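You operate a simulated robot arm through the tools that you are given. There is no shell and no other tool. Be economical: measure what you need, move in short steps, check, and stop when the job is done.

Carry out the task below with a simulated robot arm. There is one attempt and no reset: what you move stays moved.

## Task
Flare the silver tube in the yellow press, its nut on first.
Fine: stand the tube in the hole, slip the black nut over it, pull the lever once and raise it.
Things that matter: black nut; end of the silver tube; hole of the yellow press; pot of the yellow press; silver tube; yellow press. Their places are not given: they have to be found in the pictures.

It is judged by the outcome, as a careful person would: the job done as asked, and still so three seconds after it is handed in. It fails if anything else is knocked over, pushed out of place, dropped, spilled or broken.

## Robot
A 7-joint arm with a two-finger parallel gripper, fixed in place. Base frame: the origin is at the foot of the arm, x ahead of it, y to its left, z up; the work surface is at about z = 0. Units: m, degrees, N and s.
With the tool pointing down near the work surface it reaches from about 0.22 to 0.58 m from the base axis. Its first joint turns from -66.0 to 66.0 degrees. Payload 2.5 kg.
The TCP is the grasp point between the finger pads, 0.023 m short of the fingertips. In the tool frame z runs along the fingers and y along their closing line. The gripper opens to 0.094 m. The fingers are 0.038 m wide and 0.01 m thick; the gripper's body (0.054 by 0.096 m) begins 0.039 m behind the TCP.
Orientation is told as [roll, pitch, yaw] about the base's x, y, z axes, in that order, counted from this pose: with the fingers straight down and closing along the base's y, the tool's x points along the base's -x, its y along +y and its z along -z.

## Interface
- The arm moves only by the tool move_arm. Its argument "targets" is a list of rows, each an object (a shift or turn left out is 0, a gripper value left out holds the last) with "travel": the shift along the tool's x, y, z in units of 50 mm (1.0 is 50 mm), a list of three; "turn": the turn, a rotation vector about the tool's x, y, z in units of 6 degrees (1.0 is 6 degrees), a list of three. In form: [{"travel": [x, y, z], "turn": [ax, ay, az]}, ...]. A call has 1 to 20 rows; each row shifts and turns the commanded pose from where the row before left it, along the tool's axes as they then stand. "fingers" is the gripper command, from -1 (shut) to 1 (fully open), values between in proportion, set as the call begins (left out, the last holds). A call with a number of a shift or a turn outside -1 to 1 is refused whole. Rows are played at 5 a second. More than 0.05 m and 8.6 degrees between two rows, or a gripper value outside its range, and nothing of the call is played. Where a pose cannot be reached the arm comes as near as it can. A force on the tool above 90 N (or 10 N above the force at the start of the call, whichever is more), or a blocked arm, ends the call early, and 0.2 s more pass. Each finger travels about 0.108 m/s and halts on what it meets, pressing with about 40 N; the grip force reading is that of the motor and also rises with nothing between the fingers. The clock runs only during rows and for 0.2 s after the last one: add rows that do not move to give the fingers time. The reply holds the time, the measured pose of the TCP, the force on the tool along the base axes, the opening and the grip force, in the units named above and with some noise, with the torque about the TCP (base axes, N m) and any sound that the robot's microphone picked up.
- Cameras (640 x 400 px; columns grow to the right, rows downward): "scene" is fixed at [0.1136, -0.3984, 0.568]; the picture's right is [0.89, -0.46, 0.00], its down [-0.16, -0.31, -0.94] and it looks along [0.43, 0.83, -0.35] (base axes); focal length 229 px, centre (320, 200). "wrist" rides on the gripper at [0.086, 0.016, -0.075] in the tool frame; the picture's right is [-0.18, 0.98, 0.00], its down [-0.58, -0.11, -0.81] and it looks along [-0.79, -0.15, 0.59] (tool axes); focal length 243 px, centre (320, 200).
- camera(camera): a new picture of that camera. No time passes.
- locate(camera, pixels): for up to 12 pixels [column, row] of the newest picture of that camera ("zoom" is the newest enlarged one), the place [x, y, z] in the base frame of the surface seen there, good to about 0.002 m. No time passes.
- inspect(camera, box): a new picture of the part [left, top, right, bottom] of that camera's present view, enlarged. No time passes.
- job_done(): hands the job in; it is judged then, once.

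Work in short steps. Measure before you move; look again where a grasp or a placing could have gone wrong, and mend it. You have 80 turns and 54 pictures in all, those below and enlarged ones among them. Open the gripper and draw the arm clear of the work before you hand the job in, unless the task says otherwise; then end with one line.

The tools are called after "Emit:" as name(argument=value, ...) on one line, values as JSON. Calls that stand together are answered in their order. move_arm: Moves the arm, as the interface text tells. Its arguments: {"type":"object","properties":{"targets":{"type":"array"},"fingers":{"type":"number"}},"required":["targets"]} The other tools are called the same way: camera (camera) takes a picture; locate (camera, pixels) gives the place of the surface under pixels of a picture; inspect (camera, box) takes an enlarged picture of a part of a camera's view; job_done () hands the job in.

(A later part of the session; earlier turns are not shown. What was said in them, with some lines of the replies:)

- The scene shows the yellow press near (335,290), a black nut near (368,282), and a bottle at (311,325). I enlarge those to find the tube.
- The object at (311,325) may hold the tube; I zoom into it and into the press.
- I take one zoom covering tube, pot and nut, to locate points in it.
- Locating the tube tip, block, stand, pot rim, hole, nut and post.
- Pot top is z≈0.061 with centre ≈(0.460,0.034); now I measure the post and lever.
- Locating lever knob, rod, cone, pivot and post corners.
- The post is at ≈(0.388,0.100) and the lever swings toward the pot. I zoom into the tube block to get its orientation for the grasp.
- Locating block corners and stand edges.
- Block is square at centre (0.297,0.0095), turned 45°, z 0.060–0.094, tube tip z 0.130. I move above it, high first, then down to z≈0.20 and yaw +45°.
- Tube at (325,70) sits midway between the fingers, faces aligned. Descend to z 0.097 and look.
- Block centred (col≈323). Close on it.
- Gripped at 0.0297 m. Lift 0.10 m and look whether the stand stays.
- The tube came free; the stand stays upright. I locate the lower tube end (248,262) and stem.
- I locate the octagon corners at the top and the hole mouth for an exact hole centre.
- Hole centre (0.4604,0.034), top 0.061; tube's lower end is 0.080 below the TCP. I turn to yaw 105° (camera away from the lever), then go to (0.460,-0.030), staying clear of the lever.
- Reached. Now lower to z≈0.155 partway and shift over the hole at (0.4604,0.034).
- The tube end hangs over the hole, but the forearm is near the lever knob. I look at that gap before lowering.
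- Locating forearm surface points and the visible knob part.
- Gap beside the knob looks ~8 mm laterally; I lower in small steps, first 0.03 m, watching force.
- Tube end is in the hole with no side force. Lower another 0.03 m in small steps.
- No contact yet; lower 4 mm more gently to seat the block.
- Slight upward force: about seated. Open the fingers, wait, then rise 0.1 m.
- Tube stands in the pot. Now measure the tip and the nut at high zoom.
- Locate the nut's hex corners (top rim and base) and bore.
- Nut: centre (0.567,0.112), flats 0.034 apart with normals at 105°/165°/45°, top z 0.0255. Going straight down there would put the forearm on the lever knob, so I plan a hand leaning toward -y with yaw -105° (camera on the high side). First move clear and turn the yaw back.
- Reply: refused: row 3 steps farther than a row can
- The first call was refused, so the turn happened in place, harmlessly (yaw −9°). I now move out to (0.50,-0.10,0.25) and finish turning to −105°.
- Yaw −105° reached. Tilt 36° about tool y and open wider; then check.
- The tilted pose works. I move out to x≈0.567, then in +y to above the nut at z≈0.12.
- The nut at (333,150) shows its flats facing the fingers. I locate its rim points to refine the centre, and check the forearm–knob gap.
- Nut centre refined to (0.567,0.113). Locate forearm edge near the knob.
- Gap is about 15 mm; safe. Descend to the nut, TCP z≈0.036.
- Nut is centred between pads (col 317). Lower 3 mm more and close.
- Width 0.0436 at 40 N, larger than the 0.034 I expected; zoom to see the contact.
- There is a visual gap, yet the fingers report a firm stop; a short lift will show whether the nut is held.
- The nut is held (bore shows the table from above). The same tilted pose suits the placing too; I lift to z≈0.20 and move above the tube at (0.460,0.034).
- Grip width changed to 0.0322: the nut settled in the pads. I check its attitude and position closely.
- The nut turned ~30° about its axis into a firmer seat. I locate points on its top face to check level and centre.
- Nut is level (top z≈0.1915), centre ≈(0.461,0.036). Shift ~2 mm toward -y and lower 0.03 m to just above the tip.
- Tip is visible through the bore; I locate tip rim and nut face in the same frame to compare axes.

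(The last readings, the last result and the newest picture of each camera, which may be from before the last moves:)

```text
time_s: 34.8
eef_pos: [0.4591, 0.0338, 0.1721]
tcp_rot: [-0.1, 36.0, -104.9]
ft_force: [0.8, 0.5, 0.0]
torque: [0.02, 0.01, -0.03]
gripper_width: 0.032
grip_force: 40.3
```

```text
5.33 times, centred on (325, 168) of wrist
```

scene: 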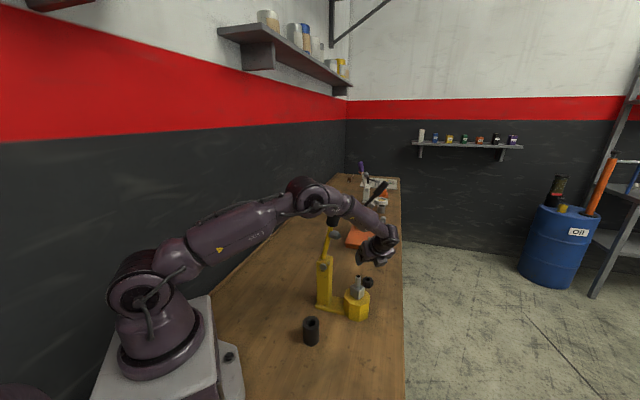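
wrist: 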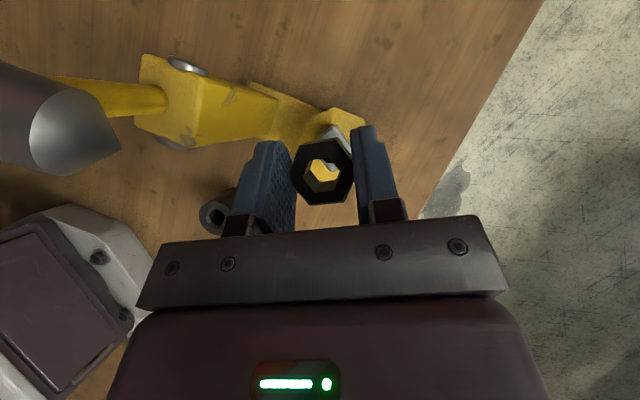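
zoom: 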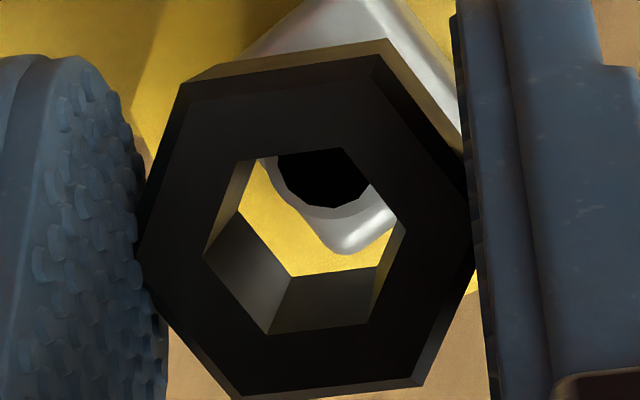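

Locate nut rim vertices and tip rim in this zoom.

Emit:
locate(camera="zoom", pixels=[[245, 150], [350, 138], [416, 232], [370, 332], [265, 344], [195, 255], [277, 180], [300, 207], [335, 213], [365, 197], [371, 187], [290, 195]])

```text
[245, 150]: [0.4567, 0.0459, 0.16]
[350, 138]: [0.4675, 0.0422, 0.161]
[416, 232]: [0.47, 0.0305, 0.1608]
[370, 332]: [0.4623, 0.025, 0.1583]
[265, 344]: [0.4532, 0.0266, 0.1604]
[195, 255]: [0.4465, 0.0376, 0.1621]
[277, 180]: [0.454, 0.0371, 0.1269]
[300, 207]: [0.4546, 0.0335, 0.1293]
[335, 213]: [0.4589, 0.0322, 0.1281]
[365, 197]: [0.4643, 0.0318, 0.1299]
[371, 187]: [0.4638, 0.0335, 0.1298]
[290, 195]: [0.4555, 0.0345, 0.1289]
```

In the same frame the tip sits ~2 mm to +y of the bore axis. Shift nut 2 mm in +h, lower 3 mm, and recheck.

Emit:
move_arm(targets=[{"travel": [0.032, -0.012, 0.024]}, {"travel": [-0.035, 0, 0.049]}, {}])

Emit:
inspect(camera="wrist", box=[300, 130, 350, 205])

```text
time_s: 35.6
eef_pos: [0.4579, 0.0354, 0.1681]
tcp_rot: [0.0, 36.1, -104.9]
ft_force: [0.2, 0.3, -0.6]
torque: [0.0, -0.02, -0.03]
gripper_width: 0.0325
grip_force: 39.5
```

```text
5.33 times, centred on (325, 168) of wrist
```

zoom: 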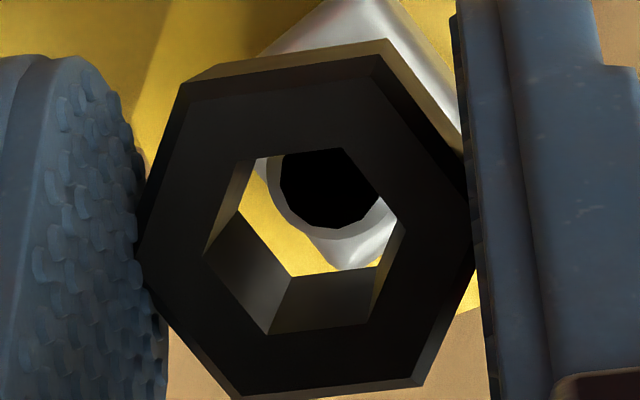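

Now aligned within ~1 mm. Nudge 0.5 mm and lower 12 mm in small steps watching force.

Emit:
move_arm(targets=[{"travel": [-0.035, 0.01, 0.049]}, {"travel": [-0.035, 0, 0.049]}, {"travel": [-0.035, 0, 0.049]}, {"travel": [-0.035, 0, 0.049]}, {}])

Emit:
inspect(camera="wrist", box=[300, 130, 350, 205])

```text
time_s: 36.8
eef_pos: [0.4601, 0.0342, 0.1563]
tcp_rot: [0.0, 36.0, -105.0]
ft_force: [0.1, 1.0, -1.3]
torque: [-0.01, 0.02, 0.01]
gripper_width: 0.0323
grip_force: 39.5
```

```text
5.33 times, centred on (325, 168) of wrist
```

zoom: 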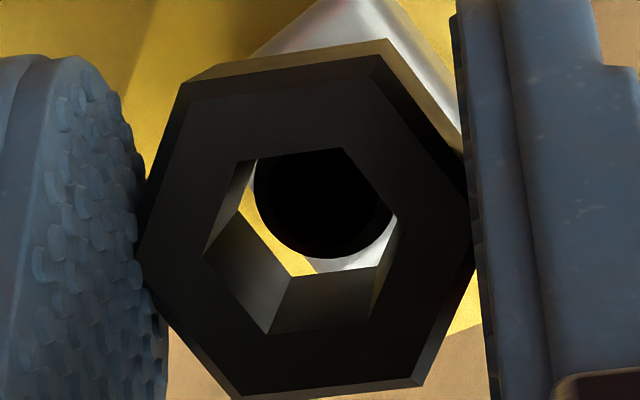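

The tip has entered the bore with negligible force. Nudge 1 mm +h and lower another 15 mm.

Emit:
move_arm(targets=[{"travel": [0.016, 0, 0.012]}, {"travel": [-0.035, 0, 0.049]}, {"travel": [-0.035, 0, 0.049]}, {"travel": [-0.035, 0, 0.049]}, {"travel": [-0.035, 0, 0.049]}, {"travel": [-0.035, 0, 0.049]}, {}])

Emit:
inspect(camera="wrist", box=[290, 120, 360, 215])

```text
time_s: 38.4
eef_pos: [0.4598, 0.0361, 0.1405]
tcp_rot: [0.0, 36.0, -105.1]
ft_force: [-0.1, 0.1, -0.5]
torque: [0.01, -0.01, 0.0]
gripper_width: 0.0319
grip_force: 39.7
```

```text
4.21 times, centred on (325, 168) of wrist
```

zoom: 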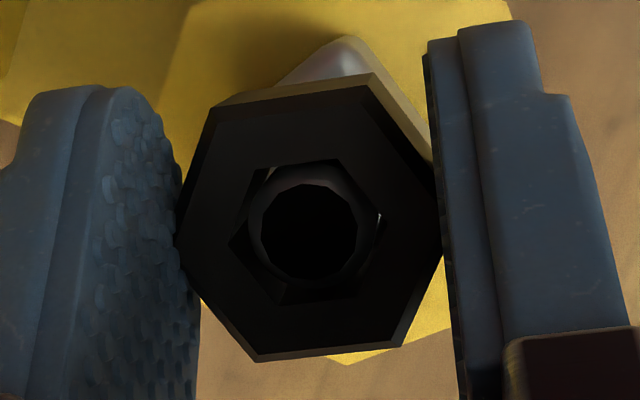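

The tube is centred in the bore, no force. Lower the remaining ~9 mm until seating is felt.

Emit:
move_arm(targets=[{"travel": [-0.035, 0, 0.049]}, {"travel": [-0.035, 0, 0.049]}, {"travel": [-0.024, 0, 0.032]}, {}])

Emit:
inspect(camera="scene", box=[335, 260, 380, 310])

```text
time_s: 39.4
eef_pos: [0.4605, 0.0361, 0.1319]
tcp_rot: [0.0, 36.0, -105.1]
ft_force: [-0.2, 0.5, 0.2]
torque: [0.0, 0.01, 0.01]
gripper_width: 0.0323
grip_force: 39.9
```

```text
8.00 times, centred on (358, 285) of scene
```

zoom: 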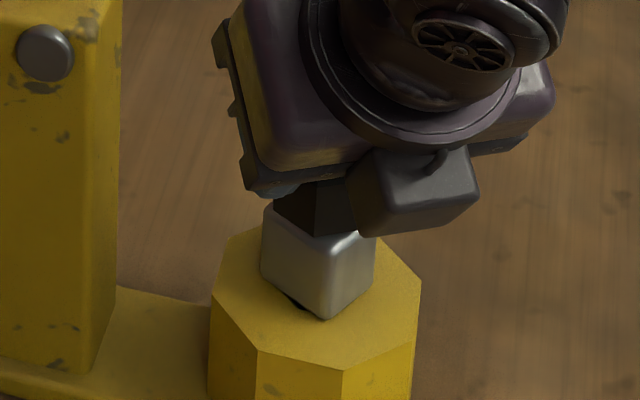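

Nut is nearly on the block. Lower 1.5 mm more, then open fully and hold.

Emit:
move_arm(targets=[{"travel": [-0.018, 0, 0.025]}, {}])

Emit:
move_arm(targets=[{}, {}, {}, {}], fingers=0.4)

Emit:
inspect(camera="wrist", box=[240, 100, 420, 230])

```text
time_s: 40.0
eef_pos: [0.4592, 0.0362, 0.1301]
tcp_rot: [0.0, 36.0, -105.0]
ft_force: [-0.6, -0.7, 0.2]
torque: [0.04, 0.02, -0.02]
gripper_width: 0.0321
grip_force: 40.2
```

```text
time_s: 41.0
eef_pos: [0.4597, 0.0364, 0.1307]
tcp_rot: [0.0, 36.0, -104.9]
ft_force: [-0.3, 0.6, -0.2]
torque: [-0.01, 0.03, 0.0]
gripper_width: 0.0658
grip_force: 0.0
```

```text
3.08 times, centred on (330, 165) of wrist
```

zoom: 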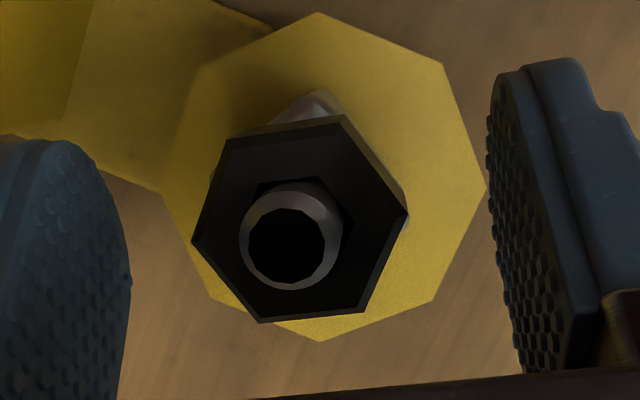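

Nut is on the tube. Retreat along the finger axis, then rise and move away in −y, and untilt.

Emit:
move_arm(targets=[{"travel": [0, 0, -0.4]}, {"travel": [0, 0, -0.8]}, {"travel": [0, 0, -0.8]}, {"travel": [0, 0, -0.4]}, {"travel": [0.268, 0.101, -0.746]}, {"travel": [0.268, 0.101, -0.746]}, {"travel": [0.268, 0.101, -0.746]}, {"travel": [0.268, 0.101, -0.746]}, {"travel": [0.268, 0.101, -0.746]}, {"turn": [0, -1, 0]}, {"turn": [0, -1, 0]}, {"turn": [0, -1, 0]}, {"turn": [0, -1, 0]}, {"turn": [0, -1, 0]}, {"turn": [0, -1, 0]}, {}])

Emit:
move_arm(targets=[{"turn": [0, 0, -1]}, {"turn": [0, 0, -1]}, {"turn": [0, 0, -1]}, {"turn": [0, 0, -1]}, {"turn": [0, 0, -1]}, {"turn": [0, 0, -1]}, {"turn": [0, 0, -1]}, {"turn": [0, 0, -1]}, {"turn": [0, 0, -1]}, {"turn": [0, 0, -1]}, {"turn": [0, 0, -0.47]}, {}])

Emit:
inspect(camera="scene", box=[290, 190, 410, 320])

```text
time_s: 44.4
eef_pos: [0.4527, -0.0912, 0.4195]
tcp_rot: [0.1, 0.0, -105.0]
ft_force: [0.2, 0.5, -0.3]
torque: [0.0, 0.0, -0.02]
gripper_width: 0.0655
grip_force: 0.0
```

```text
time_s: 47.0
eef_pos: [0.4523, -0.0931, 0.4176]
tcp_rot: [0.0, 0.1, -42.1]
ft_force: [0.1, 0.2, 0.7]
torque: [0.01, 0.01, 0.03]
gripper_width: 0.066
grip_force: 0.1
```

```text
3.08 times, centred on (350, 255) of scene
```

zoom: 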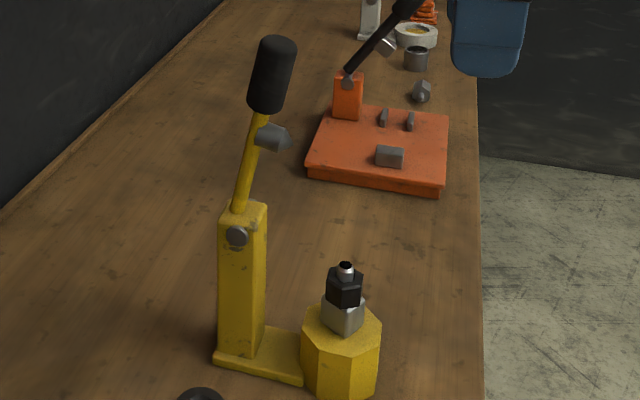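

Tube stands with nut on, tip protruding. Locate knob points to fix its axis.

Emit:
locate(camera="zoom", pixels=[[278, 40], [264, 50], [292, 52], [276, 60], [258, 70], [285, 75], [271, 80], [252, 95], [281, 100], [267, 100], [289, 146], [262, 135]])

```text
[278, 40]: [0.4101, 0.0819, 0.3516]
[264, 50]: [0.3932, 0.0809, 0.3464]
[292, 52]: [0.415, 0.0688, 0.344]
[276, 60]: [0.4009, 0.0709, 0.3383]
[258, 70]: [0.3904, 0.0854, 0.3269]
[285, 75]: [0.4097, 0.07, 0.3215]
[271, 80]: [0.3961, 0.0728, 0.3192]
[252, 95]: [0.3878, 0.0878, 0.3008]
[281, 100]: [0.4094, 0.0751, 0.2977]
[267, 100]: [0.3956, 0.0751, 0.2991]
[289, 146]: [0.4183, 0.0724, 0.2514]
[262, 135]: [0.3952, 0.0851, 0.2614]
```

Knob axis ≈(0.4055,0.0845) at z 0.33. Move above it at current height and look.

Emit:
move_arm(targets=[{"travel": [0.768, 0.502, 0]}, {"travel": [0.768, 0.502, 0]}, {"travel": [0.768, 0.502, 0]}, {"travel": [0.768, 0.502, 0]}, {}])

Emit:
camera(camera="wrist")

```text
time_s: 48.2
eef_pos: [0.4022, 0.0856, 0.4177]
tcp_rot: [0.0, -0.2, -42.2]
ft_force: [0.2, 1.1, -0.3]
torque: [-0.02, -0.01, 0.02]
gripper_width: 0.0656
grip_force: 0.0
```

```text
8 pictures are left
```

wrist: 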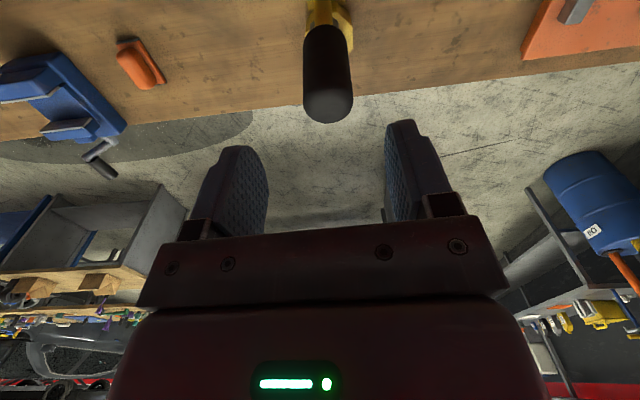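

Knob lies midway between the fingers (col 328). Descend to z≈0.328 and close.

Emit:
move_arm(targets=[{"travel": [-0.06, 0.03, 0.6]}, {"travel": [0, 0, 0.6]}, {"travel": [0, 0, 0.59]}, {}])

Emit:
move_arm(targets=[{}, {}, {}], fingers=-1)

```text
time_s: 49.2
eef_pos: [0.4077, 0.0839, 0.3285]
tcp_rot: [0.1, -0.1, -42.2]
ft_force: [-0.5, -0.7, 0.2]
torque: [0.01, 0.01, -0.01]
gripper_width: 0.066
grip_force: 0.1
```

```text
time_s: 50.0
eef_pos: [0.4083, 0.0855, 0.3286]
tcp_rot: [0.4, -0.1, -42.0]
ft_force: [27.9, 17.5, -15.8]
torque: [0.59, -0.21, -0.27]
gripper_width: 0.0333
grip_force: 45.1
```

Knob gripped (0.033 m) with some side load; relieve it 1.5 mm along tool y and swing the first 20° of the arc.

Emit:
move_arm(targets=[{"travel": [0, 0.03, 0]}, {"travel": [-0.284, 0, 0.06]}, {"travel": [-0.284, 0, 0.084]}, {"travel": [-0.27, 0, 0.108]}, {"travel": [-0.264, 0, 0.132]}, {}])

```text
time_s: 51.4
eef_pos: [0.4505, 0.0461, 0.3102]
tcp_rot: [-0.2, 0.0, -42.4]
ft_force: [-23.0, -11.3, 6.0]
torque: [2.43, -0.41, -0.55]
gripper_width: 0.0346
grip_force: 45.2
```

Tracking the arc well. Continue to ~60°, easing 1 mm back along tool y.

Emit:
move_arm(targets=[{"travel": [-0.248, -0.02, 0.154]}, {"travel": [-0.236, 0, 0.176]}, {"travel": [-0.22, 0, 0.196]}, {"travel": [-0.2, 0, 0.212]}, {"travel": [-0.18, 0, 0.232]}, {"travel": [-0.162, 0, 0.244]}, {}])

Emit:
inspect(camera="scene", box=[290, 190, 430, 320])

```text
time_s: 53.0
eef_pos: [0.4963, -0.0016, 0.2485]
tcp_rot: [-0.3, -0.4, -42.8]
ft_force: [-16.5, -32.6, 16.4]
torque: [1.86, 0.0, -0.61]
gripper_width: 0.0341
grip_force: 45.0
```

```text
3.08 times, centred on (360, 255) of scene
```

zoom: 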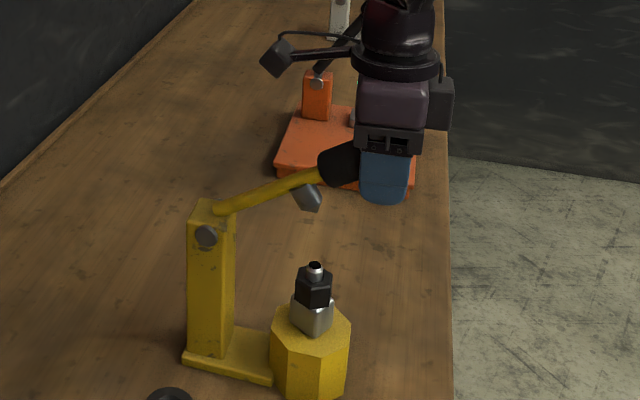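

Lever at ~60°, moving well. Side load remains toward −tool y; ease 2 mm and continue to ~89°.

Emit:
move_arm(targets=[{"travel": [-0.136, -0.02, 0.258]}, {"travel": [-0.118, -0.02, 0.27]}, {"travel": [-0.09, 0, 0.278]}, {"travel": [-0.07, 0, 0.286]}, {"travel": [-0.04, 0, 0.29]}, {"travel": [-0.02, 0, 0.292]}, {}])

```text
time_s: 54.6
eef_pos: [0.5154, -0.0196, 0.1657]
tcp_rot: [0.0, -0.7, -42.9]
ft_force: [25.9, -35.4, 14.5]
torque: [1.84, 0.9, -1.38]
gripper_width: 0.0345
grip_force: 45.6
```

Nearly horizontal, some outward load; ease 2 mm outward and press down in small steps.

Emit:
move_arm(targets=[{"travel": [-0.04, 0, 0.08]}, {"travel": [0, 0, 0.1]}, {"travel": [0, 0, 0.1]}, {}])

Emit:
inspect(camera="scene", box=[320, 230, 410, 320])

```text
time_s: 55.6
eef_pos: [0.5139, -0.0193, 0.1522]
tcp_rot: [-0.2, -0.3, -42.7]
ft_force: [18.3, -30.0, 10.2]
torque: [1.74, 0.82, -1.52]
gripper_width: 0.0344
grip_force: 45.0
```

```text
4.44 times, centred on (365, 275) of scene
```

zoom: 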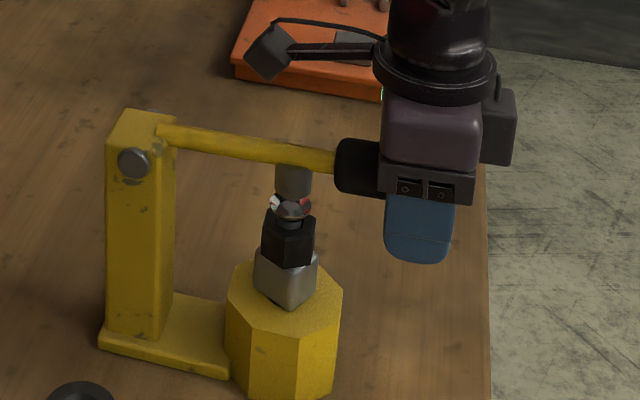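

The cone has reached the tube end, which looks changed at (290,207). Zoom in.

Emit:
inspect(camera="scene", box=[340, 255, 370, 295])

```text
10.00 times, centred on (355, 275) of scene
```

zoom: 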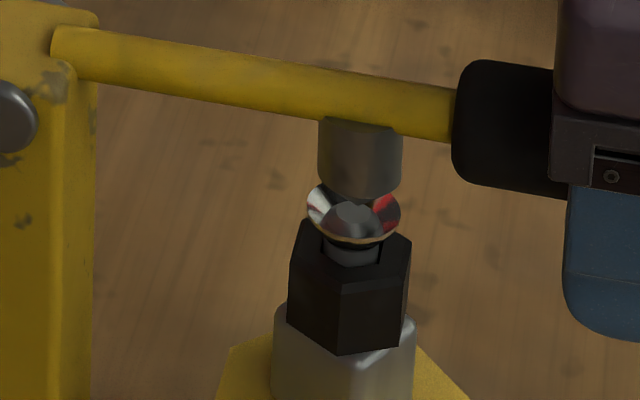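

The end is flared into a cup. I press 4 mm more to confirm a firm stop.

Emit:
move_arm(targets=[{"travel": [0, 0, 0.04]}, {"travel": [0, 0, 0.04]}, {}])

```text
time_s: 56.4
eef_pos: [0.5135, -0.0189, 0.1475]
tcp_rot: [-0.2, -0.3, -42.7]
ft_force: [9.5, -27.8, 16.7]
torque: [1.18, 0.46, -1.63]
gripper_width: 0.0343
grip_force: 44.9
```

Flared and firm enough. Now raise the lever back along the reverse arc.

Emit:
move_arm(targets=[{"travel": [0, 0, -0.18]}, {"travel": [0, 0, -0.18]}, {"travel": [0.03, 0, -0.292]}, {"travel": [0.04, 0, -0.29]}, {"travel": [0.07, 0, -0.286]}, {"travel": [0.09, 0, -0.278]}, {"travel": [0.118, 0.02, -0.27]}, {"travel": [0.136, 0.02, -0.258]}, {}])

Emit:
move_arm(targets=[{"travel": [0.162, 0, -0.244]}, {"travel": [0.18, 0, -0.232]}, {"travel": [0.2, 0, -0.212]}, {"travel": [0.22, 0, -0.196]}, {"travel": [0.236, 0, -0.176]}, {"travel": [0.248, 0.02, -0.154]}, {}])

```text
time_s: 58.4
eef_pos: [0.4932, 0.002, 0.2457]
tcp_rot: [-1.1, 0.8, -42.5]
ft_force: [-45.2, -18.8, -23.5]
torque: [-0.02, -1.9, -1.75]
gripper_width: 0.0352
grip_force: 44.8
```

```text
time_s: 60.0
eef_pos: [0.4496, 0.0467, 0.3093]
tcp_rot: [-0.2, 0.2, -42.3]
ft_force: [-19.6, -20.7, -21.8]
torque: [0.08, -2.26, -1.34]
gripper_width: 0.0346
grip_force: 45.1
```

Lever is at ~29°; finish the last 20° and look.

Emit:
move_arm(targets=[{"travel": [0.264, -0.02, -0.132]}, {"travel": [0.27, 0, -0.108]}, {"travel": [0.284, 0, -0.084]}, {"travel": [0.284, 0, -0.06]}, {}])

Emit:
inspect(camera="scene", box=[290, 180, 410, 320])

```text
time_s: 61.2
eef_pos: [0.4122, 0.0837, 0.3299]
tcp_rot: [0.3, -0.2, -42.1]
ft_force: [2.6, -13.4, 7.1]
torque: [-0.25, -1.9, -0.67]
gripper_width: 0.0339
grip_force: 45.3
```

```text
2.86 times, centred on (350, 250) of scene
```

zoom: 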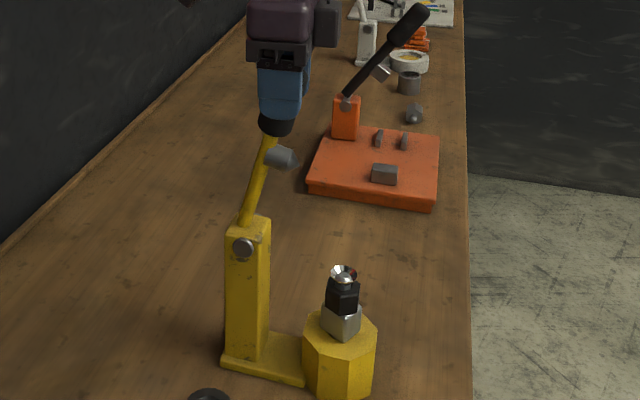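

The lever is back within a couple of degrees of its start. Move 4 mm further back, then open.

Emit:
move_arm(targets=[{"travel": [0.09, 0, 0]}, {}])

Emit:
move_arm(targets=[{}, {}, {}, {}], fingers=0.5)

Emit:
move_arm(targets=[{"travel": [0, 0, -0.4]}, {"travel": [0, 0, -0.8]}, {"travel": [0, 0, -0.8]}, {"travel": [-0.5, -0.7, 0]}, {"travel": [-0.5, -0.7, 0]}, {"travel": [-0.5, -0.7, 0]}, {}, {}])

Emit:
inspect(camera="scene", box=[290, 180, 410, 350])

```text
time_s: 61.8
eef_pos: [0.4082, 0.0874, 0.3313]
tcp_rot: [0.5, -0.4, -42.0]
ft_force: [9.4, -8.1, 25.8]
torque: [-0.21, -1.67, -0.57]
gripper_width: 0.0337
grip_force: 44.5
```

```text
time_s: 62.8
eef_pos: [0.4056, 0.0854, 0.3276]
tcp_rot: [0.1, -0.1, -42.3]
ft_force: [0.2, 0.5, -0.1]
torque: [-0.03, 0.02, -0.02]
gripper_width: 0.0702
grip_force: 0.0
```

```text
time_s: 64.6
eef_pos: [0.3935, -0.0438, 0.4306]
tcp_rot: [0.0, 0.0, -42.2]
ft_force: [0.1, 0.9, -0.5]
torque: [0.01, 0.0, 0.0]
gripper_width: 0.0703
grip_force: 0.0
```

```text
2.35 times, centred on (350, 265) of scene
```

zoom: 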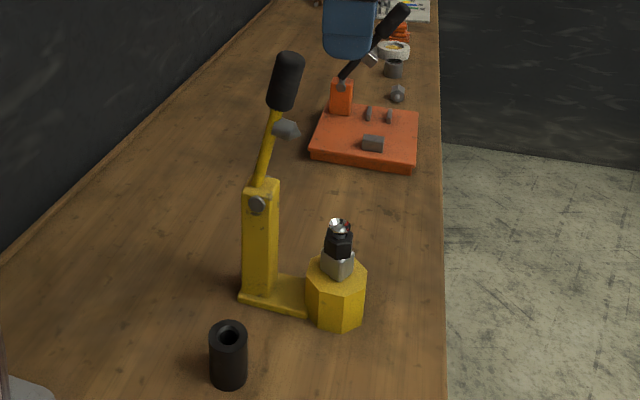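

The lever is up and stays there. The flared tube stands in the pot with its nut on, the stand is upright, and the arm is clear, so I hand the job in.

Emit:
job_done()

```text
The job is handed in.
```

The silver tube is standing in the yellow press with the black nut on it and its end flared. The lever was pulled once and raised again, and the arm is clear.
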